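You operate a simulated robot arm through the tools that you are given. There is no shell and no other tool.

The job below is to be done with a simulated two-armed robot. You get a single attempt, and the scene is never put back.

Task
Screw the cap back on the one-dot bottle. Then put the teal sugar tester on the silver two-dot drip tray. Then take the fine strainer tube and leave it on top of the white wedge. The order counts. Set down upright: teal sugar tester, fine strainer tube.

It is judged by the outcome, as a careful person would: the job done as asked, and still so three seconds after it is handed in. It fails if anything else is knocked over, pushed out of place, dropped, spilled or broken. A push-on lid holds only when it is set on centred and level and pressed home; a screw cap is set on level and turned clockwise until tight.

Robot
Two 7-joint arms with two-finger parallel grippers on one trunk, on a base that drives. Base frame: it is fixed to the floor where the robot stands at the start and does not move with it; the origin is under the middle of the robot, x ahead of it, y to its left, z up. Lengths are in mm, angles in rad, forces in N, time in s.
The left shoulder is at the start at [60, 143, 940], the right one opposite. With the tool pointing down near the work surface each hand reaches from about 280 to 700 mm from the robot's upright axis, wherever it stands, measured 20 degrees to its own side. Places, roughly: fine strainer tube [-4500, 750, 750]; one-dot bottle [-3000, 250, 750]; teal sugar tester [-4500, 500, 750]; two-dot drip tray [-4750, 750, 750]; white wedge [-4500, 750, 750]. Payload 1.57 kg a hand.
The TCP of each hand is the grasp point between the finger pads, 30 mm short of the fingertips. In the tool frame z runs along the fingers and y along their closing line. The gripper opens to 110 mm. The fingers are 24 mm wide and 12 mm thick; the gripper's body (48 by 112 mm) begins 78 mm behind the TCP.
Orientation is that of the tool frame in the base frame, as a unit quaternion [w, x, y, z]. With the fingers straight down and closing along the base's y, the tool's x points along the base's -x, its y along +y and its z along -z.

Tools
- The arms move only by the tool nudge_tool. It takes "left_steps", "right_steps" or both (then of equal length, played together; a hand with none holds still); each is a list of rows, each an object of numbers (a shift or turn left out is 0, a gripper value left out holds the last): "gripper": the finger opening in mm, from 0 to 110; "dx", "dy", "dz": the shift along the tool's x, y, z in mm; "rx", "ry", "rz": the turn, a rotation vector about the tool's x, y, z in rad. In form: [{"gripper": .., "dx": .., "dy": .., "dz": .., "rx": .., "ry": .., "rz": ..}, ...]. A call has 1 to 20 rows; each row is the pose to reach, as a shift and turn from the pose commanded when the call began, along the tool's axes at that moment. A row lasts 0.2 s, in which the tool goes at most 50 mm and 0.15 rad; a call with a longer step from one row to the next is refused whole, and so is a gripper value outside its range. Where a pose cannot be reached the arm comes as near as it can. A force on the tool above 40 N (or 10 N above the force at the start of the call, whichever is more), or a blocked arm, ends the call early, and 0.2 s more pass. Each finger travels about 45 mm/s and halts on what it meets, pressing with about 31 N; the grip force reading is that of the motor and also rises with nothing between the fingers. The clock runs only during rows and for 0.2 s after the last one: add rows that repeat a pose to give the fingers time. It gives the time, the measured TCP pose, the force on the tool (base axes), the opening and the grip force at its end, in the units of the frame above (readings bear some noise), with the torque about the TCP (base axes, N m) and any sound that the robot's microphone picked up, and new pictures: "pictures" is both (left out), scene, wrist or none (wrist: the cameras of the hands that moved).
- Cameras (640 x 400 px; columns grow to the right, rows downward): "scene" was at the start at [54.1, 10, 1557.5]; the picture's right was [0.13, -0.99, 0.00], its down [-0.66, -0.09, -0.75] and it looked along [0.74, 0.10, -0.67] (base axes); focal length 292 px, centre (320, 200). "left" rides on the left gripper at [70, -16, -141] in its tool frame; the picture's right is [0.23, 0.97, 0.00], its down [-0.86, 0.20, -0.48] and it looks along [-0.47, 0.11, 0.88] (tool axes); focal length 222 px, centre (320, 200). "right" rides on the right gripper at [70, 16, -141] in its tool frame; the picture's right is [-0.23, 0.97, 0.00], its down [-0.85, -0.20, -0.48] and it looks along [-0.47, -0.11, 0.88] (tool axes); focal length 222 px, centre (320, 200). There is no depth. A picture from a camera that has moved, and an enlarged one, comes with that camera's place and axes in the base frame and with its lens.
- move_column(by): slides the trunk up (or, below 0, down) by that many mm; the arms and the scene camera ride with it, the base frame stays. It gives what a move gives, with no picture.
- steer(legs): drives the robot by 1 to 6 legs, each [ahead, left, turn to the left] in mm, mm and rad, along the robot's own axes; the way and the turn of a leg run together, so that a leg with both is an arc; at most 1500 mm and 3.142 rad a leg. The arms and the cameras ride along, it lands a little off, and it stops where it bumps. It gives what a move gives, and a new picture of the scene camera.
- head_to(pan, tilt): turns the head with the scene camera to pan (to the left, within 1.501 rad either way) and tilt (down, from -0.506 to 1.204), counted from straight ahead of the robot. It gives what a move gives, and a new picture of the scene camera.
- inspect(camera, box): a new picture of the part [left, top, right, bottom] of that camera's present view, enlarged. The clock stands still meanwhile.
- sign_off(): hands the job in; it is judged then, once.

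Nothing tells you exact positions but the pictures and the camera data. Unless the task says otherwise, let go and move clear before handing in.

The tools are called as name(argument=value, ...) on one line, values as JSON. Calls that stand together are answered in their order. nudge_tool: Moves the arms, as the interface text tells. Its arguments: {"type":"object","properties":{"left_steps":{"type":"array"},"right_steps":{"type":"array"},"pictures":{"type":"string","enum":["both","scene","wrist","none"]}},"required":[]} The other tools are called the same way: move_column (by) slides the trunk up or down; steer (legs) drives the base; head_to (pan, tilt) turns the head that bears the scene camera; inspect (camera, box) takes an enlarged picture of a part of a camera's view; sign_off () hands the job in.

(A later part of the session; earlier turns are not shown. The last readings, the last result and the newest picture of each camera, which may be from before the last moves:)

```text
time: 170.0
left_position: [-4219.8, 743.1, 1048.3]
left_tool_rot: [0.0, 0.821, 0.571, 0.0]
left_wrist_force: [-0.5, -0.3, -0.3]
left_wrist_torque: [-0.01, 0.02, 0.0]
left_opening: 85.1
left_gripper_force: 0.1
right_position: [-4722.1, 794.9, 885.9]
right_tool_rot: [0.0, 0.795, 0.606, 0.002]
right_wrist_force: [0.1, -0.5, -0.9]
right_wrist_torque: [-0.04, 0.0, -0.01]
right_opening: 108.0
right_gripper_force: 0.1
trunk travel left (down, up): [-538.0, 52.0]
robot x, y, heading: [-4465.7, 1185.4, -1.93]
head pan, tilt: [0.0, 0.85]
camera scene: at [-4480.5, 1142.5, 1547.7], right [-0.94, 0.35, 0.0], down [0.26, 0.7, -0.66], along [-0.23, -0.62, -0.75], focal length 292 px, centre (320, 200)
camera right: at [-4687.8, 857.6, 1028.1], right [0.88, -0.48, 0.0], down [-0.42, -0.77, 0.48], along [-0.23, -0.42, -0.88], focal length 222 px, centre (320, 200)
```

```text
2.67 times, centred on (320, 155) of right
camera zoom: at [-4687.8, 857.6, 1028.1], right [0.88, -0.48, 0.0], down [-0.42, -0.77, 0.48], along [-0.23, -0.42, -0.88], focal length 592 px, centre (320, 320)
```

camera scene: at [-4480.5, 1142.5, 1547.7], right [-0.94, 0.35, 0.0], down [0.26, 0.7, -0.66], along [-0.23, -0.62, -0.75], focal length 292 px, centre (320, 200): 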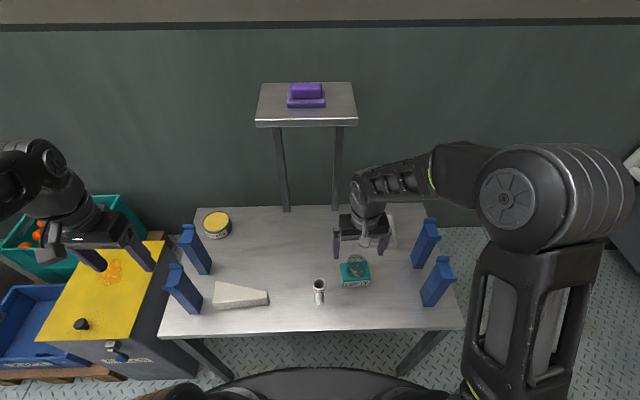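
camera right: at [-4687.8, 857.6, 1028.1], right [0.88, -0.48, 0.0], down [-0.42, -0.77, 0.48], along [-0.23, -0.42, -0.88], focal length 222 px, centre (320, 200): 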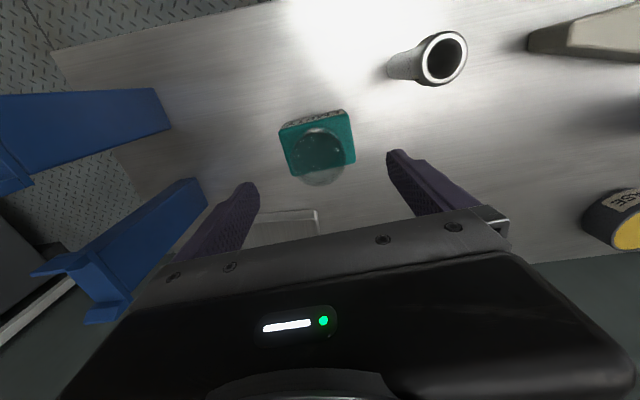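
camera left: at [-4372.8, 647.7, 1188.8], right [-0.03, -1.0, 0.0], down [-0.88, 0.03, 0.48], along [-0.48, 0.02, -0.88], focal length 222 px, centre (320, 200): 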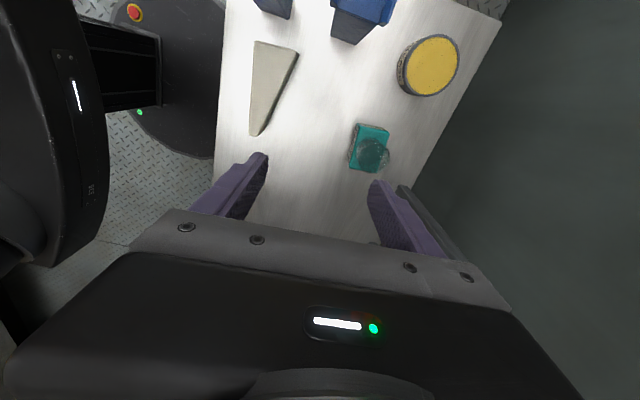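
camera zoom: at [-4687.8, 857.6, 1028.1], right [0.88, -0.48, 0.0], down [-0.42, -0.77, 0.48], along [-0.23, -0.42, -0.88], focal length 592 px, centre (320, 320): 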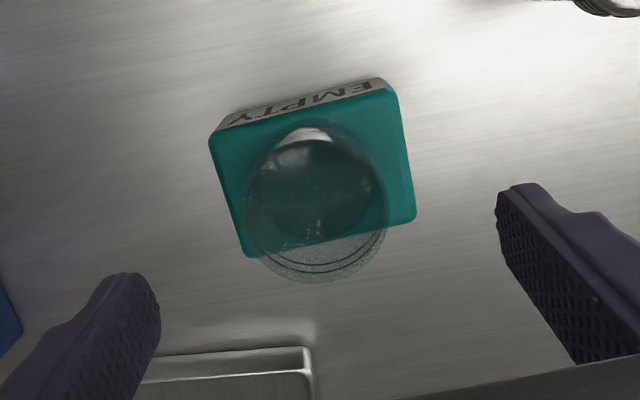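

nudge_tool(right_steps=[{"dx": -2, "dy": -2.7, "dz": 20}, {"dx": -2, "dy": -2.7, "dz": 50}, {"dx": -2, "dy": -2.7, "dz": 80}, {"dx": -2, "dy": -2.7, "dz": 103}, {"dx": -2, "dy": -2.7, "dz": 103}], pictures="wrist")

inspect(camera="right", box=[200, 90, 440, 240])

```text
time: 171.2
left_position: [-4220.1, 744.5, 1049.5]
left_tool_rot: [0.0, 0.821, 0.571, 0.002]
left_wrist_force: [-0.2, -0.6, 0.3]
left_wrist_torque: [0.02, -0.03, 0.0]
left_opening: 84.8
left_gripper_force: 0.0
right_position: [-4725.6, 794.5, 781.6]
right_tool_rot: [0.0, 0.796, 0.606, 0.001]
right_wrist_force: [-0.2, 0.5, -0.2]
right_wrist_torque: [-0.02, 0.0, 0.0]
right_opening: 108.0
right_gripper_force: 0.0
trunk travel left (down, up): [-538.0, 52.0]
robot x, y, heading: [-4461.3, 1193.4, -1.922]
head pan, tilt: [0.0, 0.85]
camera right: at [-4691.5, 857.1, 924.3], right [0.88, -0.48, 0.0], down [-0.42, -0.77, 0.48], along [-0.23, -0.42, -0.88], focal length 222 px, centre (320, 200)
```

right: 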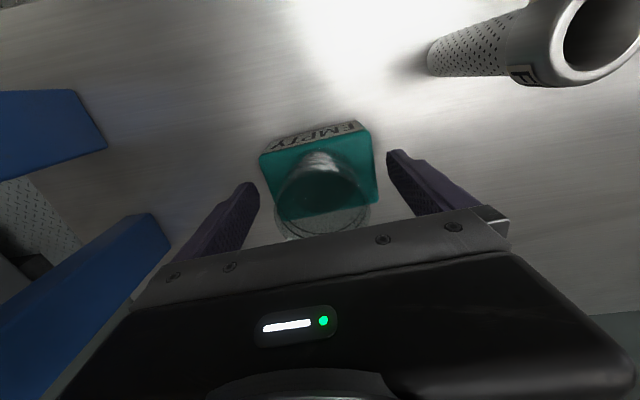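

```text
2.67 times, centred on (320, 165) of right
camera zoom: at [-4691.5, 857.1, 924.3], right [0.88, -0.48, 0.0], down [-0.42, -0.77, 0.48], along [-0.23, -0.42, -0.88], focal length 592 px, centre (320, 293)
```

zoom: 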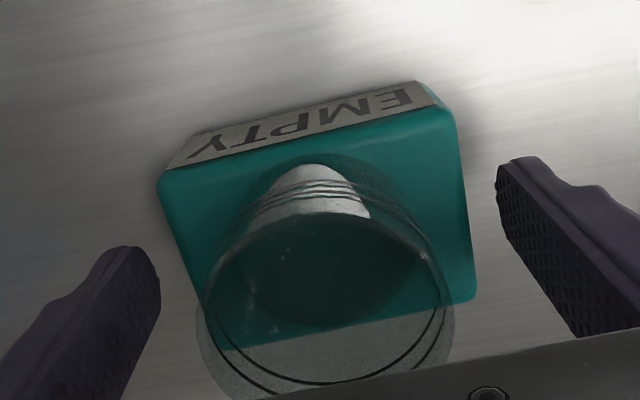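

Centred. Close on the block and lift.

nudge_tool(right_steps=[{"gripper": 95}, {"gripper": 80}, {"gripper": 68}, {"gripper": 68}, {"gripper": 68}, {"gripper": 68}], pictures="none")

nudge_tool(right_steps=[{"dz": -10}, {"dz": -40}, {"dz": -80}, {"dz": -110}, {"dz": -110}], pictures="both")

```text
time: 172.6
left_position: [-4219.5, 743.5, 1047.8]
left_tool_rot: [0.0, 0.821, 0.571, 0.001]
left_wrist_force: [-0.3, 0.2, -0.5]
left_wrist_torque: [0.04, -0.02, -0.01]
left_opening: 85.1
left_gripper_force: 0.0
right_position: [-4725.3, 794.1, 782.7]
right_tool_rot: [0.0, 0.796, 0.605, 0.001]
right_wrist_force: [0.8, 0.3, 0.0]
right_wrist_torque: [-0.04, -0.02, 0.02]
right_opening: 83.3
right_gripper_force: 30.6
trunk travel left (down, up): [-538.0, 52.0]
robot x, y, heading: [-4468.6, 1188.6, -1.93]
head pan, tilt: [0.0, 0.85]
```

```text
time: 173.8
left_position: [-4220.9, 743.2, 1048.8]
left_tool_rot: [0.0, 0.822, 0.57, 0.001]
left_wrist_force: [0.0, -0.1, 0.0]
left_wrist_torque: [-0.01, -0.03, 0.04]
left_opening: 85.0
left_gripper_force: 0.0
right_position: [-4727.0, 792.2, 892.2]
right_tool_rot: [0.0, 0.796, 0.605, 0.001]
right_wrist_force: [-0.8, -0.5, -0.6]
right_wrist_torque: [0.0, 0.03, 0.02]
right_opening: 83.2
right_gripper_force: 30.8
trunk travel left (down, up): [-538.0, 52.0]
robot x, y, heading: [-4464.5, 1190.8, -1.926]
head pan, tilt: [0.0, 0.85]
camera scene: at [-4480.6, 1142.1, 1547.7], right [-0.94, 0.35, 0.0], down [0.26, 0.7, -0.66], along [-0.23, -0.62, -0.75], focal length 292 px, centre (320, 200)
camera right: at [-4692.6, 855.5, 1034.8], right [0.88, -0.48, 0.0], down [-0.42, -0.77, 0.48], along [-0.23, -0.42, -0.88], focal length 222 px, centre (320, 200)
```

scene: 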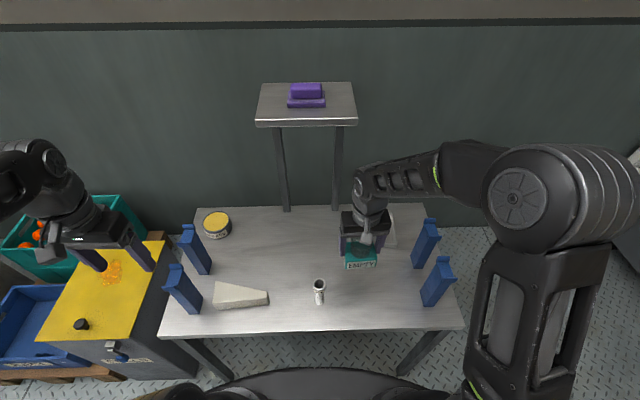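
right: 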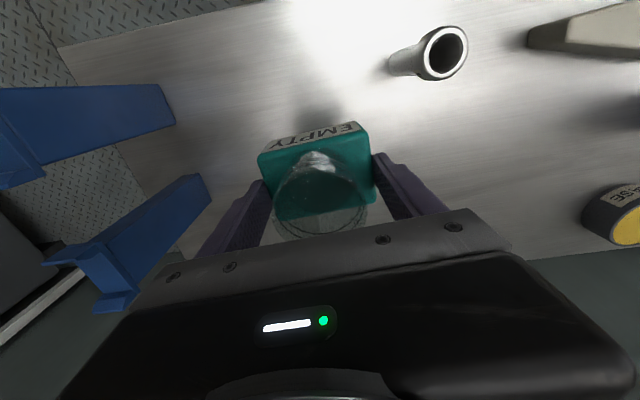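

Held firmly. Moving toward the tray, stopping short for a look.

nudge_tool(right_steps=[{"dx": -23, "dy": -22, "rz": 0.03}, {"dx": -46, "dy": -44, "rz": 0.07}, {"dx": -69, "dy": -66, "rz": 0.1}, {"dx": -91, "dy": -87, "rz": 0.1}, {"dx": -91, "dy": -87, "rz": 0.1}])

inspect(camera="scene", box=[300, 170, 460, 290])

inspect(camera="right", box=[160, 90, 480, 290])

```text
time: 175.0
left_position: [-4221.4, 743.6, 1047.5]
left_tool_rot: [-0.001, 0.821, 0.571, 0.001]
left_wrist_force: [0.2, 0.8, 0.2]
left_wrist_torque: [0.01, 0.01, -0.02]
left_opening: 85.0
left_gripper_force: 0.0
right_position: [-4834.0, 727.9, 893.2]
right_tool_rot: [0.0, 0.825, 0.565, 0.0]
right_wrist_force: [0.8, -0.6, -1.5]
right_wrist_torque: [0.02, 0.06, -0.01]
right_opening: 83.1
right_gripper_force: 31.7
trunk travel left (down, up): [-538.0, 52.0]
robot x, y, heading: [-4462.6, 1187.7, -1.929]
head pan, tilt: [0.0, 0.85]
camera scene: at [-4480.3, 1142.4, 1547.7], right [-0.94, 0.35, 0.0], down [0.26, 0.7, -0.66], along [-0.23, -0.62, -0.75], focal length 292 px, centre (320, 200)
camera right: at [-4794.3, 787.2, 1034.8], right [0.83, -0.56, 0.0], down [-0.5, -0.73, 0.48], along [-0.27, -0.39, -0.88], focal length 222 px, centre (320, 200)
```

scene: 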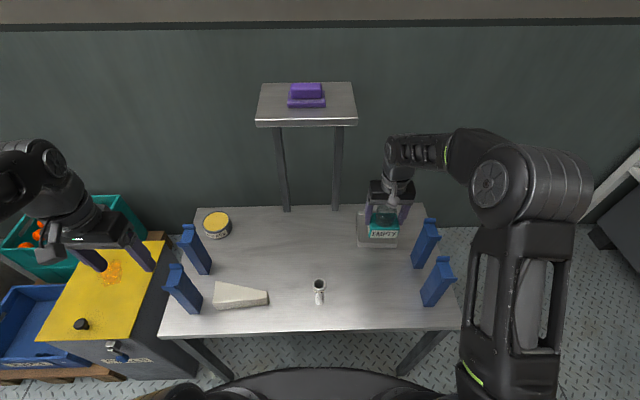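
right: 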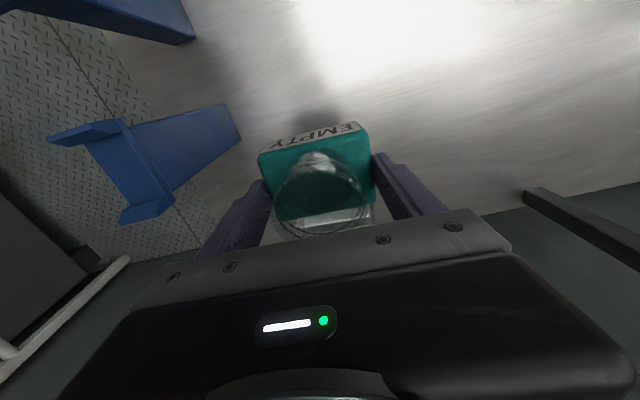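

```text
3.33 times, centred on (380, 230) of scene
camera zoom: at [-4480.3, 1142.4, 1547.7], right [-0.94, 0.35, 0.0], down [0.26, 0.7, -0.66], along [-0.23, -0.62, -0.75], focal length 973 px, centre (120, 100)
```

zoom: 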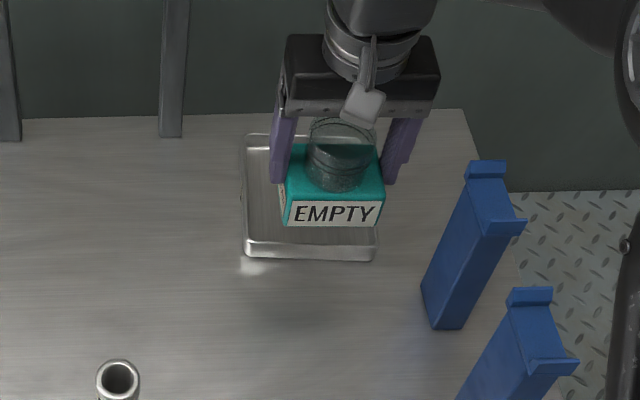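

```text
2.00 times, centred on (320, 190) of right
camera zoom: at [-4794.3, 787.2, 1034.8], right [0.83, -0.56, 0.0], down [-0.5, -0.73, 0.48], along [-0.27, -0.39, -0.88], focal length 444 px, centre (320, 220)
```

zoom: 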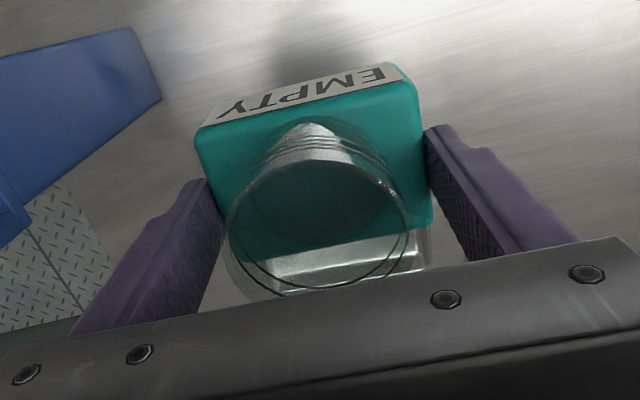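

Tray centre is at (f 630, l −186); the block is right in line. Move forward 70 mm, then lower in steps.

nudge_tool(right_steps=[{"dx": -25}, {"dx": -50}, {"dx": -70}, {"dx": -70, "dz": 30}, {"dx": -70, "dz": 60}, {"dx": -70, "dz": 80}, {"dx": -70, "dz": 80}])

inspect(camera="scene", box=[300, 170, 460, 290])

```text
time: 176.6
left_position: [-4222.4, 743.7, 1048.4]
left_tool_rot: [-0.001, 0.822, 0.57, 0.001]
left_wrist_force: [0.0, -0.9, 0.5]
left_wrist_torque: [-0.01, 0.0, 0.0]
left_opening: 84.9
left_gripper_force: 0.1
right_position: [-4859.3, 664.4, 812.2]
right_tool_rot: [0.0, 0.825, 0.565, 0.001]
right_wrist_force: [-0.2, -1.1, -1.8]
right_wrist_torque: [0.0, -0.01, 0.0]
right_opening: 83.7
right_gripper_force: 30.8
trunk travel left (down, up): [-538.0, 52.0]
robot x, y, heading: [-4467.2, 1191.5, -1.922]
head pan, tilt: [0.0, 0.85]
camera scene: at [-4480.5, 1142.3, 1547.7], right [-0.94, 0.35, 0.0], down [0.26, 0.7, -0.66], along [-0.23, -0.62, -0.75], focal length 292 px, centre (320, 200)
camera right: at [-4818.6, 722.6, 954.9], right [0.83, -0.56, 0.0], down [-0.5, -0.73, 0.48], along [-0.27, -0.39, -0.88], focal length 222 px, centre (320, 200)
```

scene: 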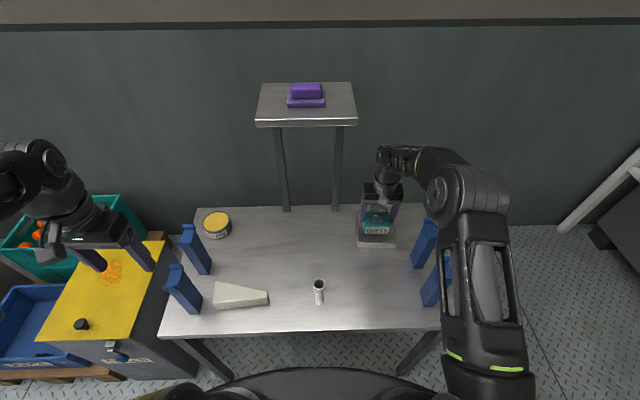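
right: 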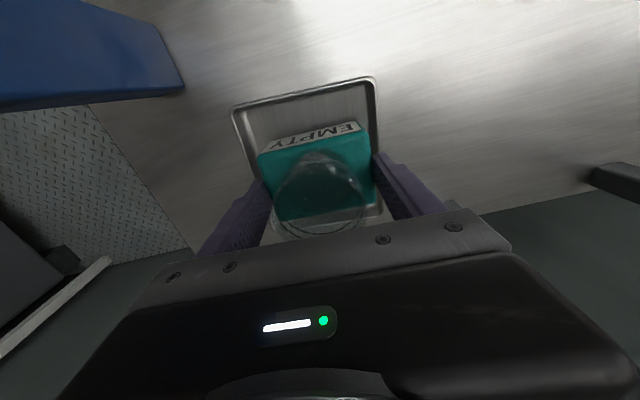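

```text
3.33 times, centred on (380, 230) of scene
camera zoom: at [-4480.5, 1142.3, 1547.7], right [-0.94, 0.35, 0.0], down [0.26, 0.7, -0.66], along [-0.23, -0.62, -0.75], focal length 973 px, centre (120, 100)
```

zoom: 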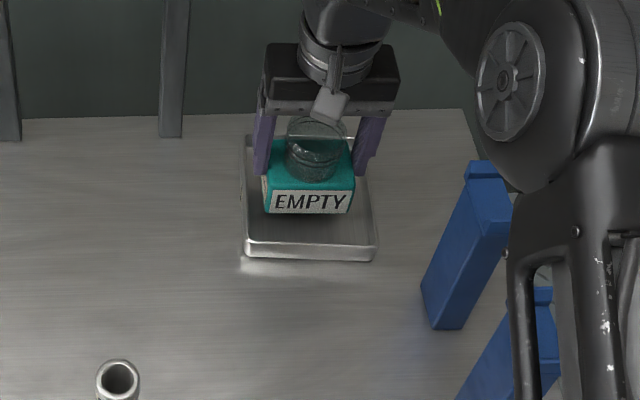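

The block is inside the tray outline with margin all round. Lowering to contact.

nudge_tool(right_steps=[{"dz": 7}, {"dz": 14}, {"dz": 20}, {"dz": 20}], pictures="none")

nudge_tool(right_steps=[{"dz": 1.5}, {"dz": 3}, {"dz": 3}], pictures="none")

```text
time: 177.6
left_position: [-4220.1, 743.6, 1048.2]
left_tool_rot: [0.0, 0.821, 0.571, 0.001]
left_wrist_force: [0.7, 0.3, 0.0]
left_wrist_torque: [0.0, -0.01, -0.02]
left_opening: 85.0
left_gripper_force: 0.0
right_position: [-4857.8, 664.0, 792.5]
right_tool_rot: [0.0, 0.825, 0.565, 0.001]
right_wrist_force: [0.0, -1.6, -1.0]
right_wrist_torque: [0.0, 0.04, 0.03]
right_opening: 83.1
right_gripper_force: 31.5
trunk travel left (down, up): [-538.0, 52.0]
robot x, y, heading: [-4463.9, 1188.3, -1.932]
head pan, tilt: [0.0, 0.85]
```

```text
time: 178.4
left_position: [-4220.0, 744.3, 1049.2]
left_tool_rot: [0.0, 0.821, 0.571, 0.001]
left_wrist_force: [-0.1, -0.2, 0.3]
left_wrist_torque: [0.01, -0.03, 0.0]
left_opening: 85.3
left_gripper_force: 0.0
right_position: [-4858.2, 663.9, 790.4]
right_tool_rot: [0.001, 0.825, 0.565, 0.0]
right_wrist_force: [-0.3, 0.7, 13.4]
right_wrist_torque: [0.49, -0.15, 0.06]
right_opening: 83.1
right_gripper_force: 30.6
trunk travel left (down, up): [-538.0, 52.0]
robot x, y, heading: [-4465.6, 1185.5, -1.929]
head pan, tilt: [0.0, 0.85]
```

Contact with the tray floor at the block's front edge (a slight tilt). I'll ease down 1 mm more and look before releasing.

nudge_tool(right_steps=[{"dz": 0.8}, {"dz": 0.8}], pictures="wrist")

inspect(camera="right", box=[200, 90, 440, 240])

inspect(camera="scene", box=[330, 190, 430, 260])

```text
time: 179.0
left_position: [-4220.3, 744.1, 1048.8]
left_tool_rot: [0.0, 0.821, 0.57, -0.001]
left_wrist_force: [0.9, 0.0, 0.0]
left_wrist_torque: [-0.01, 0.01, 0.01]
left_opening: 84.8
left_gripper_force: 0.1
right_position: [-4856.8, 664.0, 791.0]
right_tool_rot: [0.002, 0.825, 0.565, -0.001]
right_wrist_force: [-0.9, -0.5, 25.3]
right_wrist_torque: [0.51, -0.16, 0.03]
right_opening: 83.3
right_gripper_force: 30.6
trunk travel left (down, up): [-538.0, 52.0]
robot x, y, heading: [-4462.6, 1188.0, -1.928]
head pan, tilt: [0.0, 0.85]
camera right: at [-4818.0, 723.2, 933.1], right [0.83, -0.56, 0.0], down [-0.49, -0.72, 0.48], along [-0.27, -0.4, -0.88], focal length 222 px, centre (320, 200)
```

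right: 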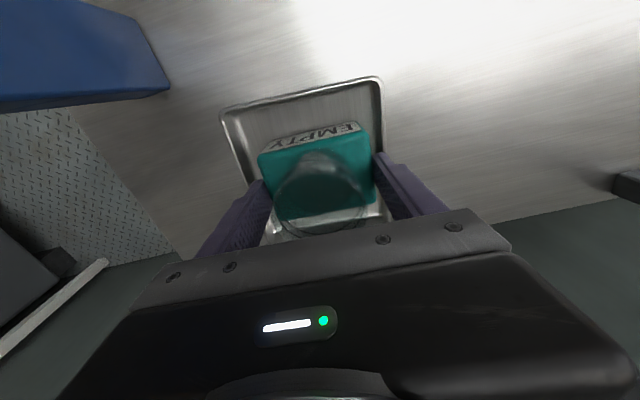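

```text
2.67 times, centred on (320, 165) of right
camera zoom: at [-4818.0, 723.2, 933.1], right [0.83, -0.56, 0.0], down [-0.49, -0.72, 0.48], along [-0.27, -0.4, -0.88], focal length 592 px, centre (320, 293)
```

zoom: 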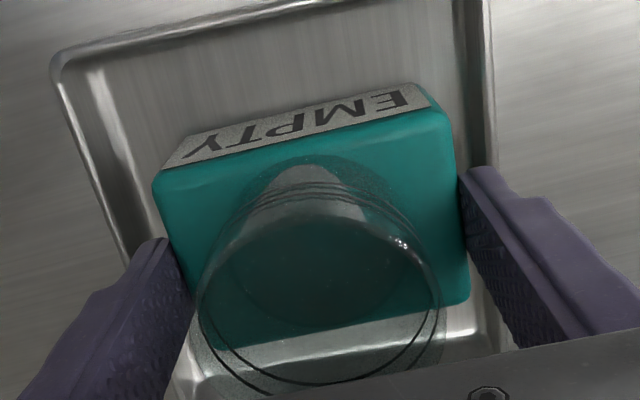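

```text
5.71 times, centred on (380, 225) of scene
camera zoom: at [-4479.1, 1144.3, 1548.0], right [-0.94, 0.35, 0.0], down [0.26, 0.7, -0.66], along [-0.23, -0.62, -0.75], focal length 1668 px, centre (-23, 57)
```

zoom: 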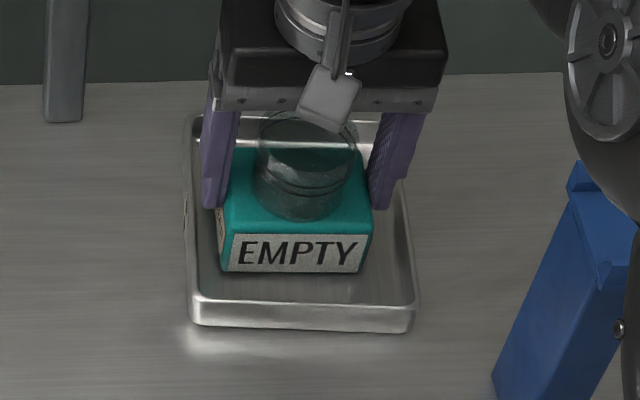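

The tester stands inside the tray. Release and lift straight up.

nudge_tool(right_steps=[{"dz": -1}, {"dz": -1, "gripper": 88}, {"dz": -1, "gripper": 93}, {"dz": -1, "gripper": 97}, {"dz": -1, "gripper": 97}], pictures="wrist")

nudge_tool(right_steps=[{"dz": -15}, {"dz": -50}, {"dz": -95}, {"dz": -140}, {"dz": -185}, {"dz": -215}], pictures="both")

inspect(camera="scene", box=[330, 190, 430, 260])

```text
time: 180.2
left_position: [-4220.2, 743.9, 1048.3]
left_tool_rot: [0.0, 0.821, 0.571, 0.001]
left_wrist_force: [-0.6, -0.1, 0.7]
left_wrist_torque: [0.02, -0.03, -0.03]
left_opening: 85.0
left_gripper_force: 0.0
right_position: [-4858.1, 664.2, 790.1]
right_tool_rot: [0.0, 0.825, 0.565, 0.001]
right_wrist_force: [0.0, 0.6, 0.1]
right_wrist_torque: [0.05, -0.04, 0.0]
right_opening: 97.1
right_gripper_force: 0.1
trunk travel left (down, up): [-538.0, 52.0]
robot x, y, heading: [-4465.8, 1186.1, -1.925]
head pan, tilt: [0.0, 0.85]
camera right: at [-4818.7, 722.9, 931.7], right [0.83, -0.56, 0.0], down [-0.5, -0.73, 0.48], along [-0.27, -0.39, -0.88], focal length 222 px, centre (320, 200)
```

right: 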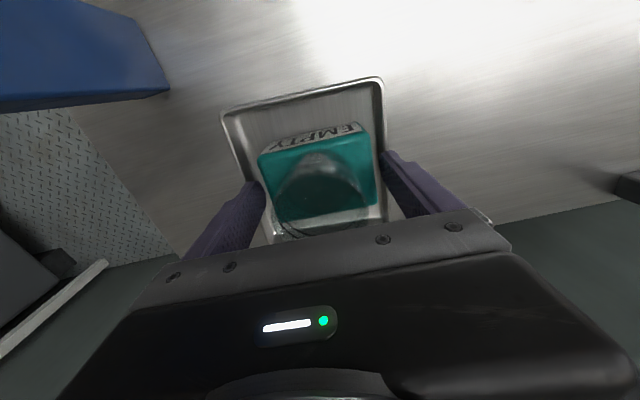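

```text
time: 181.6
left_position: [-4220.4, 744.2, 1048.3]
left_tool_rot: [-0.001, 0.821, 0.571, 0.001]
left_wrist_force: [0.7, -0.7, 0.1]
left_wrist_torque: [0.0, 0.01, 0.0]
left_opening: 84.9
left_gripper_force: 0.1
right_position: [-4859.1, 664.4, 1005.6]
right_tool_rot: [0.0, 0.825, 0.565, 0.002]
right_wrist_force: [-0.9, 0.0, -1.4]
right_wrist_torque: [0.0, -0.01, 0.02]
right_opening: 97.0
right_gripper_force: 0.2
trunk travel left (down, up): [-538.0, 52.0]
robot x, y, heading: [-4464.3, 1188.3, -1.935]
head pan, tilt: [0.0, 0.85]
camera scene: at [-4480.4, 1142.5, 1547.7], right [-0.94, 0.35, 0.0], down [0.26, 0.7, -0.66], along [-0.23, -0.62, -0.75], focal length 292 px, centre (320, 200)
camera right: at [-4819.1, 723.3, 1147.4], right [0.83, -0.56, 0.0], down [-0.5, -0.73, 0.48], along [-0.27, -0.39, -0.88], focal length 222 px, centre (320, 200)
```

scene: 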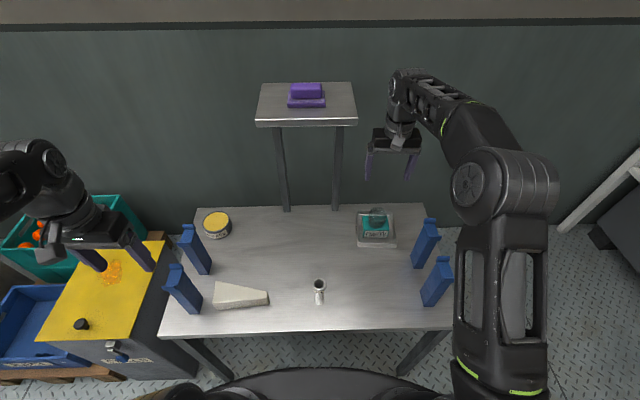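
right: 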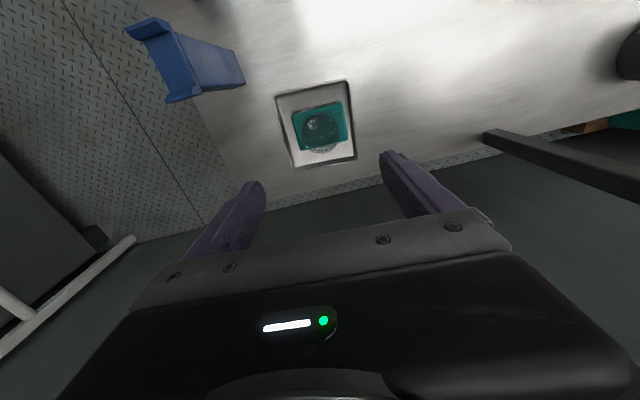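

```text
5.71 times, centred on (380, 225) of scene
camera zoom: at [-4480.4, 1142.5, 1547.7], right [-0.94, 0.35, 0.0], down [0.26, 0.7, -0.66], along [-0.23, -0.62, -0.75], focal length 1668 px, centre (-23, 57)
```

zoom: 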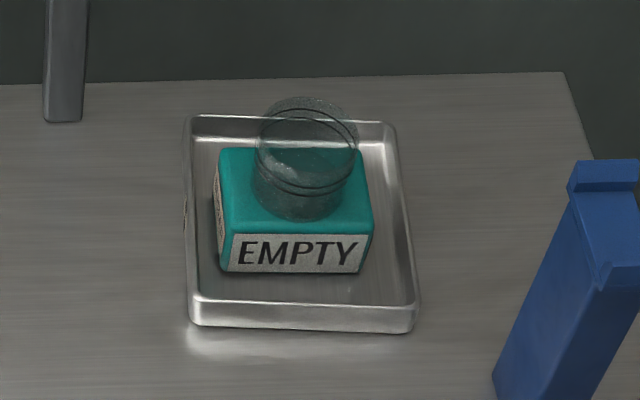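

The tester stands upright on the two-dot tray; everything else is in place. Next the tube: I'll park the right hand back and look closely at the tube and the wedge.

nudge_tool(right_steps=[{"dx": 40, "dy": -15}, {"dx": 85, "dy": -35}, {"dx": 130, "dy": -55}, {"dx": 170, "dy": -75}, {"dx": 200, "dy": -90}], pictures="none")

inspect(camera="scene", box=[190, 250, 350, 340])

```text
time: 182.8
left_position: [-4221.2, 743.1, 1049.2]
left_tool_rot: [0.001, 0.821, 0.571, 0.001]
left_wrist_force: [-0.2, 0.1, -0.7]
left_wrist_torque: [-0.04, -0.01, -0.03]
left_opening: 85.2
left_gripper_force: 0.1
right_position: [-4871.2, 884.4, 1004.0]
right_tool_rot: [0.001, 0.825, 0.565, 0.0]
right_wrist_force: [-0.2, 0.3, 0.9]
right_wrist_torque: [-0.02, 0.0, -0.01]
right_opening: 97.2
right_gripper_force: 0.1
trunk travel left (down, up): [-538.0, 52.0]
robot x, y, heading: [-4464.9, 1190.4, -1.928]
head pan, tilt: [0.0, 0.85]
```

```text
4.00 times, centred on (270, 295) of scene
camera zoom: at [-4480.5, 1143.3, 1547.8], right [-0.94, 0.35, 0.0], down [0.26, 0.7, -0.66], along [-0.23, -0.62, -0.75], focal length 1168 px, centre (520, -180)
```

zoom: 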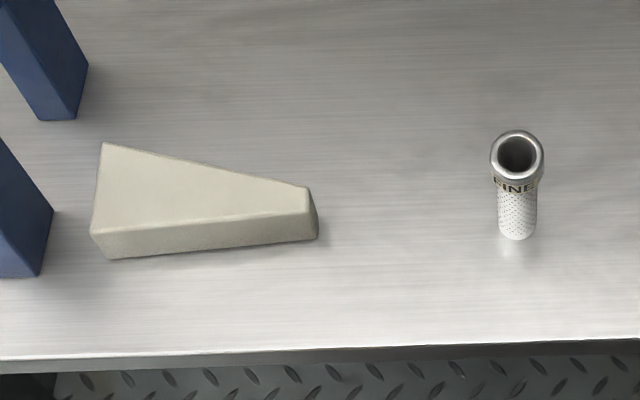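

Tube: base at about (f 386, l 4), flange Ø35 mm at z≈834. The wedge's flat top spans l 148–295, z≈772. I'll bring the left hand, turned −90°, above the tube.

nudge_tool(left_steps=[{"dx": -5, "dy": -35, "rz": -0.14}, {"dx": -10, "dy": -70, "rz": -0.28}, {"dx": -15, "dy": -105, "rz": -0.42}, {"dx": -20, "dy": -140, "rz": -0.56}, {"dx": -25, "dy": -175, "rz": -0.7}, {"dx": -30, "dy": -210, "rz": -0.84}, {"dx": -35, "dy": -245, "rz": -0.98}, {"dx": -40, "dy": -280, "rz": -1.12}, {"dx": -45, "dy": -315, "rz": -1.26}, {"dx": -50, "dy": -350, "rz": -1.4}, {"dx": -55, "dy": -380, "rz": -1.54}, {"dx": -55, "dy": -380, "rz": -1.57, "dz": 40}, {"dx": -55, "dy": -380, "rz": -1.57, "dz": 70}])

inspect(camera="left", box=[200, 60, 440, 210])

```text
time: 185.6
left_position: [-4594.8, 822.0, 979.1]
left_tool_rot: [0.0, 0.176, 0.984, 0.0]
left_wrist_force: [0.1, 0.8, -0.3]
left_wrist_torque: [-0.02, -0.02, 0.0]
left_opening: 84.7
left_gripper_force: 0.0
right_position: [-4870.7, 883.9, 1003.6]
right_tool_rot: [0.001, 0.825, 0.565, 0.002]
right_wrist_force: [-0.2, -0.1, 0.6]
right_wrist_torque: [-0.01, -0.03, 0.02]
right_opening: 97.1
right_gripper_force: 0.2
trunk travel left (down, up): [-538.0, 52.0]
robot x, y, heading: [-4460.3, 1185.1, -1.927]
head pan, tilt: [0.0, 0.85]
camera scene: at [-4481.0, 1142.3, 1547.7], right [-0.94, 0.35, 0.0], down [0.26, 0.7, -0.66], along [-0.23, -0.62, -0.75], focal length 292 px, centre (320, 200)
camera left: at [-4666.8, 832.3, 1119.5], right [0.13, 0.99, 0.0], down [0.87, -0.11, 0.48], along [0.48, -0.06, -0.88], focal length 222 px, centre (320, 200)
```

scene: 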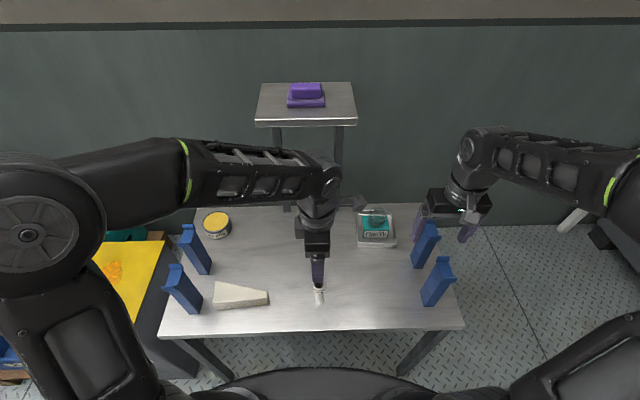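
left: 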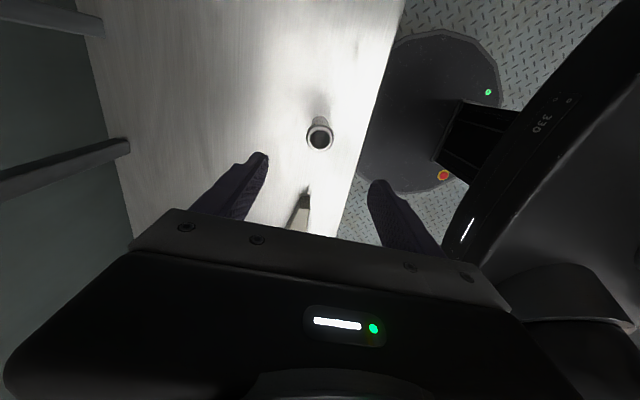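

```text
2.67 times, centred on (320, 135) of left
camera zoom: at [-4666.8, 832.3, 1119.5], right [0.13, 0.99, 0.0], down [0.87, -0.11, 0.48], along [0.48, -0.06, -0.88], focal length 592 px, centre (320, 373)
```

zoom: 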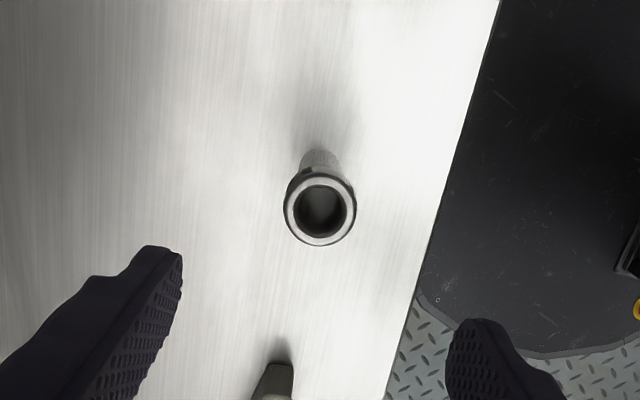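

The tube's rim is exactly centred under the left hand. Descend.

nudge_tool(left_steps=[{"dz": 35}, {"dz": 70}, {"dz": 105}, {"dz": 105}], pictures="wrist")

inspect(camera="left", box=[200, 80, 440, 230])

```text
time: 186.6
left_position: [-4596.0, 824.5, 874.6]
left_tool_rot: [0.0, 0.177, 0.984, 0.001]
left_wrist_force: [-0.4, 0.2, -0.1]
left_wrist_torque: [-0.02, 0.0, 0.01]
left_opening: 85.1
left_gripper_force: 0.1
right_position: [-4870.8, 884.6, 1002.3]
right_tool_rot: [0.001, 0.825, 0.565, 0.001]
right_wrist_force: [0.7, -1.2, -0.5]
right_wrist_torque: [0.0, 0.02, 0.01]
right_opening: 96.9
right_gripper_force: 0.1
trunk travel left (down, up): [-538.0, 52.0]
robot x, y, heading: [-4464.6, 1188.6, -1.927]
head pan, tilt: [0.0, 0.85]
camera left: at [-4666.2, 833.3, 1014.1], right [0.13, 0.99, 0.0], down [0.87, -0.11, 0.48], along [0.48, -0.06, -0.88], focal length 222 px, centre (320, 200)
```

left: 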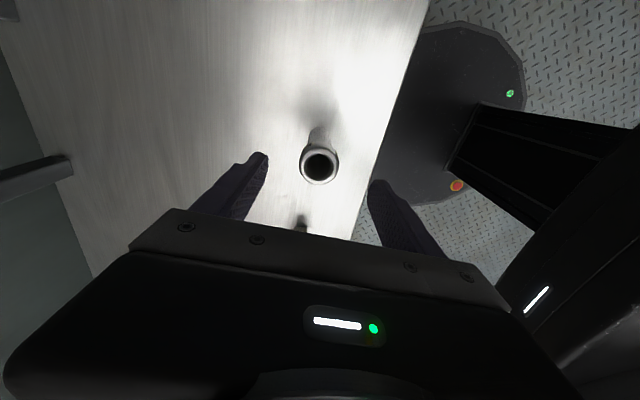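

```text
2.67 times, centred on (320, 155) of left
camera zoom: at [-4666.2, 833.3, 1014.1], right [0.13, 0.99, 0.0], down [0.87, -0.11, 0.48], along [0.48, -0.06, -0.88], focal length 592 px, centre (320, 320)
```

zoom: 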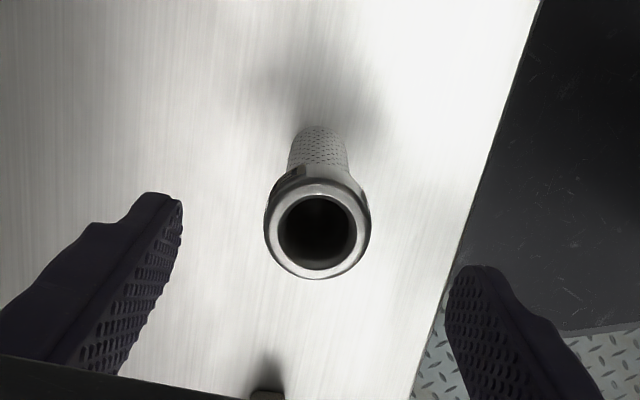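

nudge_tool(left_steps=[{"dz": 25}, {"dz": 50}, {"dz": 61}, {"dz": 61}], pictures="none")

nudge_tool(left_steps=[{"gripper": 65}, {"gripper": 50}, {"gripper": 35}, {"gripper": 25}, {"gripper": 25}, {"gripper": 25}], pictures="wrist")

inspect(camera="left", box=[200, 90, 440, 240])

```text
time: 187.6
left_position: [-4597.1, 823.7, 811.9]
left_tool_rot: [0.0, 0.177, 0.984, 0.001]
left_wrist_force: [0.3, 0.8, -0.7]
left_wrist_torque: [0.02, 0.01, 0.01]
left_opening: 84.7
left_gripper_force: 0.1
right_position: [-4870.1, 883.2, 1002.7]
right_tool_rot: [0.001, 0.825, 0.565, 0.001]
right_wrist_force: [0.1, -0.5, 0.3]
right_wrist_torque: [0.01, 0.02, 0.05]
right_opening: 97.1
right_gripper_force: 0.1
trunk travel left (down, up): [-538.0, 52.0]
robot x, y, heading: [-4464.9, 1187.4, -1.924]
head pan, tilt: [0.0, 0.85]
```

```text
time: 189.0
left_position: [-4596.1, 823.1, 811.8]
left_tool_rot: [0.0, 0.177, 0.984, 0.001]
left_wrist_force: [-0.4, -1.4, 1.4]
left_wrist_torque: [-0.07, 0.01, -0.02]
left_opening: 35.3
left_gripper_force: 30.8
right_position: [-4871.1, 883.2, 1003.4]
right_tool_rot: [0.001, 0.825, 0.565, 0.001]
right_wrist_force: [0.0, 0.4, -0.1]
right_wrist_torque: [0.01, 0.0, 0.03]
right_opening: 96.9
right_gripper_force: 0.0
trunk travel left (down, up): [-538.0, 52.0]
robot x, y, heading: [-4464.0, 1188.8, -1.931]
head pan, tilt: [0.0, 0.85]
camera left: at [-4666.6, 832.8, 952.7], right [0.13, 0.99, 0.0], down [0.87, -0.11, 0.48], along [0.48, -0.06, -0.88], focal length 222 px, centre (320, 200)
```

left: 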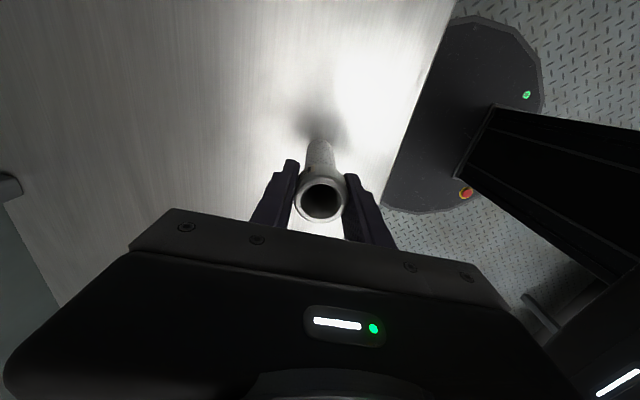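

```text
2.67 times, centred on (320, 165) of left
camera zoom: at [-4666.6, 832.8, 952.7], right [0.13, 0.99, 0.0], down [0.87, -0.11, 0.48], along [0.48, -0.06, -0.88], focal length 592 px, centre (320, 293)
```

zoom: 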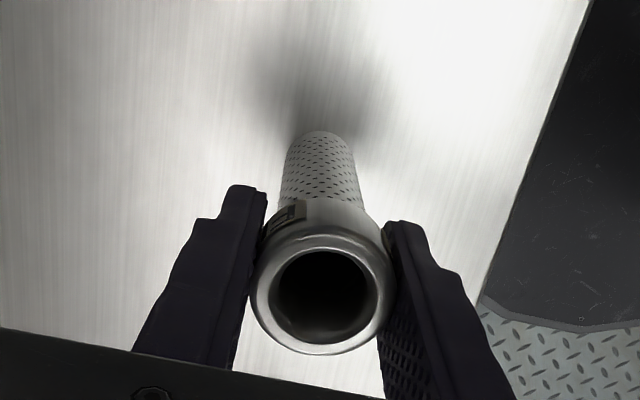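

Held at the flange. Lift 125 mm and carry it over the wedge.

nudge_tool(left_steps=[{"dz": -10}, {"dz": -45}, {"dz": -85}, {"dz": -125}, {"dx": -40, "dz": -125}, {"dx": -85, "dz": -125}, {"dx": -130, "dz": -125}, {"dx": -175, "dz": -125}, {"dx": -215, "dz": -125}, {"dx": -248, "dz": -125}, {"dx": -248, "dz": -125}])

inspect(camera="scene", box=[150, 210, 310, 330])

inspect(camera="left", box=[160, 50, 480, 250])

```text
time: 191.4
left_position: [-4363.2, 736.3, 938.6]
left_tool_rot: [0.001, 0.177, 0.984, 0.001]
left_wrist_force: [-0.6, 0.3, -1.2]
left_wrist_torque: [0.01, 0.0, 0.0]
left_opening: 34.9
left_gripper_force: 31.4
right_position: [-4872.0, 882.5, 1002.3]
right_tool_rot: [0.0, 0.825, 0.565, 0.001]
right_wrist_force: [-0.1, 0.2, 0.4]
right_wrist_torque: [0.02, -0.02, 0.04]
right_opening: 97.1
right_gripper_force: 0.0
trunk travel left (down, up): [-538.0, 52.0]
robot x, y, heading: [-4463.9, 1188.1, -1.929]
head pan, tilt: [0.0, 0.85]
camera scene: at [-4480.9, 1142.3, 1547.7], right [-0.94, 0.35, 0.0], down [0.26, 0.7, -0.66], along [-0.23, -0.62, -0.75], focal length 292 px, centre (320, 200)
camera left: at [-4433.4, 745.4, 1077.8], right [0.13, 0.99, 0.0], down [0.87, -0.11, 0.48], along [0.48, -0.06, -0.88], focal length 222 px, centre (320, 200)
```

scene: 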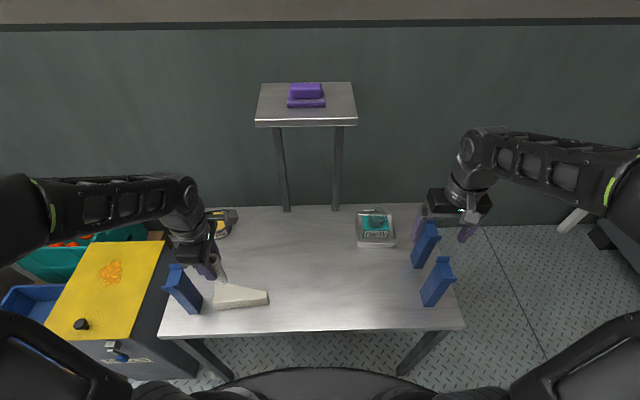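
left: 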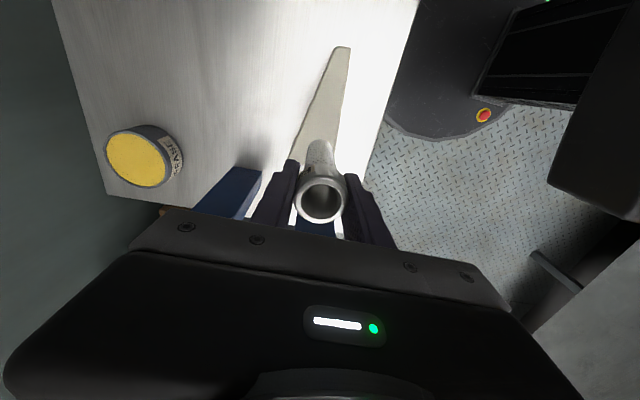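

```text
3.33 times, centred on (230, 270) of scene
camera zoom: at [-4480.9, 1142.3, 1547.7], right [-0.94, 0.35, 0.0], down [0.26, 0.7, -0.66], along [-0.23, -0.62, -0.75], focal length 973 px, centre (620, -33)
```

zoom: 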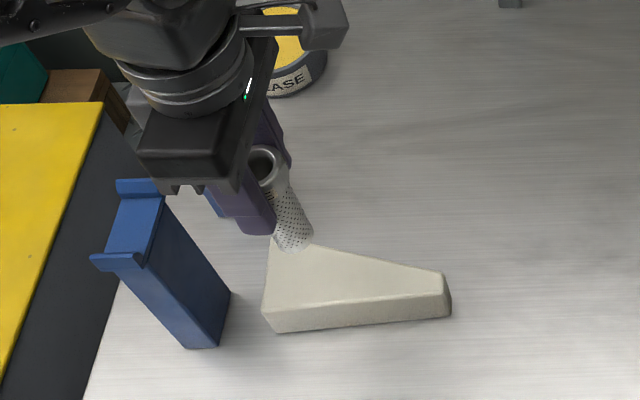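

```text
2.00 times, centred on (320, 150) of left
camera zoom: at [-4433.4, 745.4, 1077.8], right [0.13, 0.99, 0.0], down [0.87, -0.11, 0.48], along [0.48, -0.06, -0.88], focal length 444 px, centre (320, 300)
```

zoom: 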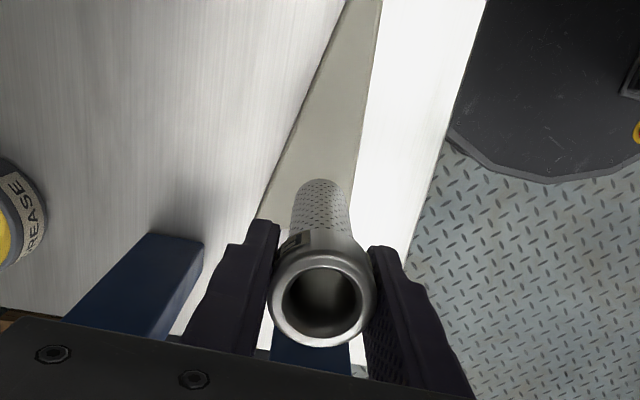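

The tube is over the middle of the wedge's broad part. Lower to near contact.

nudge_tool(left_steps=[{"dy": -1.5, "dz": 25}, {"dy": -1.5, "dz": 50}, {"dy": -1.5, "dz": 70}, {"dy": -1.5, "dz": 70}])

inspect(camera="scene", box=[150, 210, 310, 330])

```text
time: 192.4
left_position: [-4363.6, 736.5, 867.6]
left_tool_rot: [0.0, 0.176, 0.984, 0.002]
left_wrist_force: [0.9, -0.6, -1.4]
left_wrist_torque: [-0.03, 0.02, -0.02]
left_opening: 35.2
left_gripper_force: 31.0
right_position: [-4869.6, 884.8, 1003.9]
right_tool_rot: [0.001, 0.825, 0.565, 0.001]
right_wrist_force: [0.8, 0.3, -0.1]
right_wrist_torque: [0.02, 0.01, 0.0]
right_opening: 97.0
right_gripper_force: 0.0
trunk travel left (down, up): [-538.0, 52.0]
robot x, y, heading: [-4464.9, 1187.0, -1.924]
head pan, tilt: [0.0, 0.85]
camera scene: at [-4480.5, 1142.5, 1547.7], right [-0.94, 0.35, 0.0], down [0.26, 0.7, -0.66], along [-0.23, -0.62, -0.75], focal length 292 px, centre (320, 200)
camera left: at [-4433.7, 744.9, 1007.5], right [0.13, 0.99, 0.0], down [0.87, -0.11, 0.48], along [0.48, -0.06, -0.88], focal length 222 px, centre (320, 200)
```

scene: 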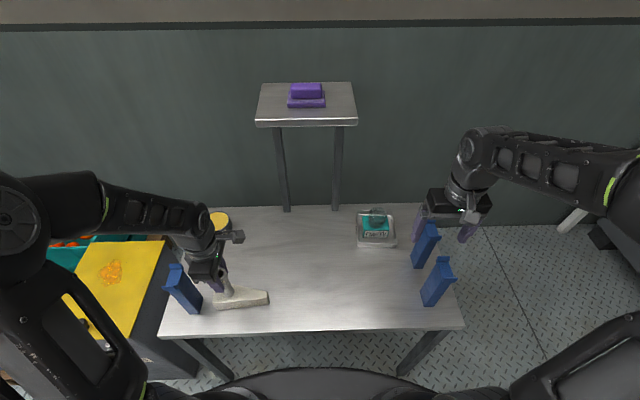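
left: 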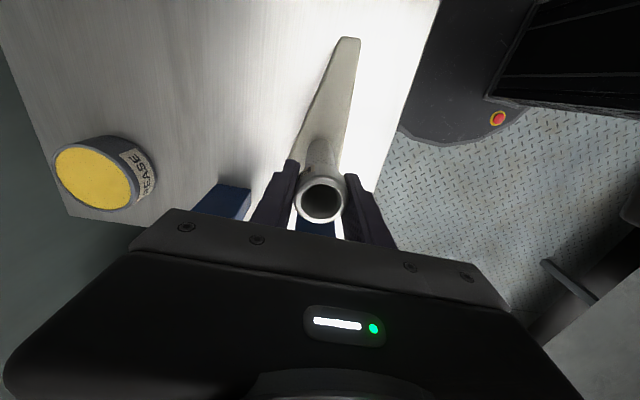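

```text
3.33 times, centred on (230, 270) of scene
camera zoom: at [-4480.5, 1142.5, 1547.7], right [-0.94, 0.35, 0.0], down [0.26, 0.7, -0.66], along [-0.23, -0.62, -0.75], focal length 973 px, centre (620, -33)
```

zoom: 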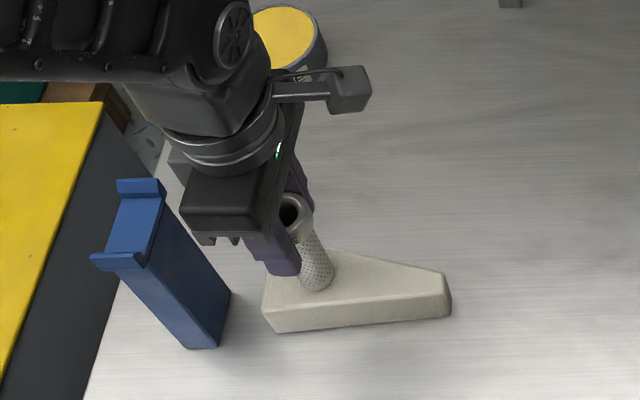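

nudge_tool(left_steps=[{"dz": 2}, {"dz": 4}, {"dz": 6}, {"dz": 6}], pictures="none")

nudge_tool(left_steps=[{"dz": 1.5}, {"dz": 3}, {"dz": 3}], pictures="none")

nudge_tool(left_steps=[{"dz": 1.5}, {"dz": 3}, {"dz": 3}], pictures="none")

```text
time: 193.4
left_position: [-4362.7, 735.9, 863.5]
left_tool_rot: [0.0, 0.177, 0.984, 0.001]
left_wrist_force: [3.7, -1.0, 11.3]
left_wrist_torque: [0.02, -0.2, 0.01]
left_opening: 35.1
left_gripper_force: 31.2
right_position: [-4871.1, 883.7, 1003.8]
right_tool_rot: [0.0, 0.825, 0.565, 0.001]
right_wrist_force: [0.2, 0.7, 0.0]
right_wrist_torque: [0.03, 0.0, 0.01]
right_opening: 96.9
right_gripper_force: 0.1
trunk travel left (down, up): [-538.0, 52.0]
robot x, y, heading: [-4460.7, 1190.8, -1.926]
head pan, tilt: [0.0, 0.85]
```

```text
time: 194.2
left_position: [-4363.5, 736.5, 859.2]
left_tool_rot: [-0.001, 0.177, 0.984, -0.001]
left_wrist_force: [1.2, -2.7, 27.7]
left_wrist_torque: [-0.03, 0.11, 0.11]
left_opening: 35.1
left_gripper_force: 31.0
right_position: [-4871.3, 884.6, 1002.6]
right_tool_rot: [0.001, 0.825, 0.565, 0.001]
right_wrist_force: [0.1, -0.5, 0.5]
right_wrist_torque: [-0.02, 0.01, -0.01]
right_opening: 97.2
right_gripper_force: 0.0
trunk travel left (down, up): [-538.0, 52.0]
robot x, y, heading: [-4463.2, 1191.2, -1.927]
head pan, tilt: [0.0, 0.85]
```

```text
time: 195.0
left_position: [-4364.8, 736.6, 856.6]
left_tool_rot: [0.0, 0.177, 0.984, 0.0]
left_wrist_force: [-1.5, -4.9, 26.7]
left_wrist_torque: [-0.09, 0.11, 0.05]
left_opening: 35.1
left_gripper_force: 31.3
right_position: [-4871.7, 884.8, 1002.6]
right_tool_rot: [0.0, 0.825, 0.565, 0.001]
right_wrist_force: [0.4, 0.8, 0.5]
right_wrist_torque: [-0.02, -0.01, -0.02]
right_opening: 96.9
right_gripper_force: 0.2
trunk travel left (down, up): [-538.0, 52.0]
robot x, y, heading: [-4468.6, 1191.3, -1.924]
head pan, tilt: [0.0, 0.85]
```

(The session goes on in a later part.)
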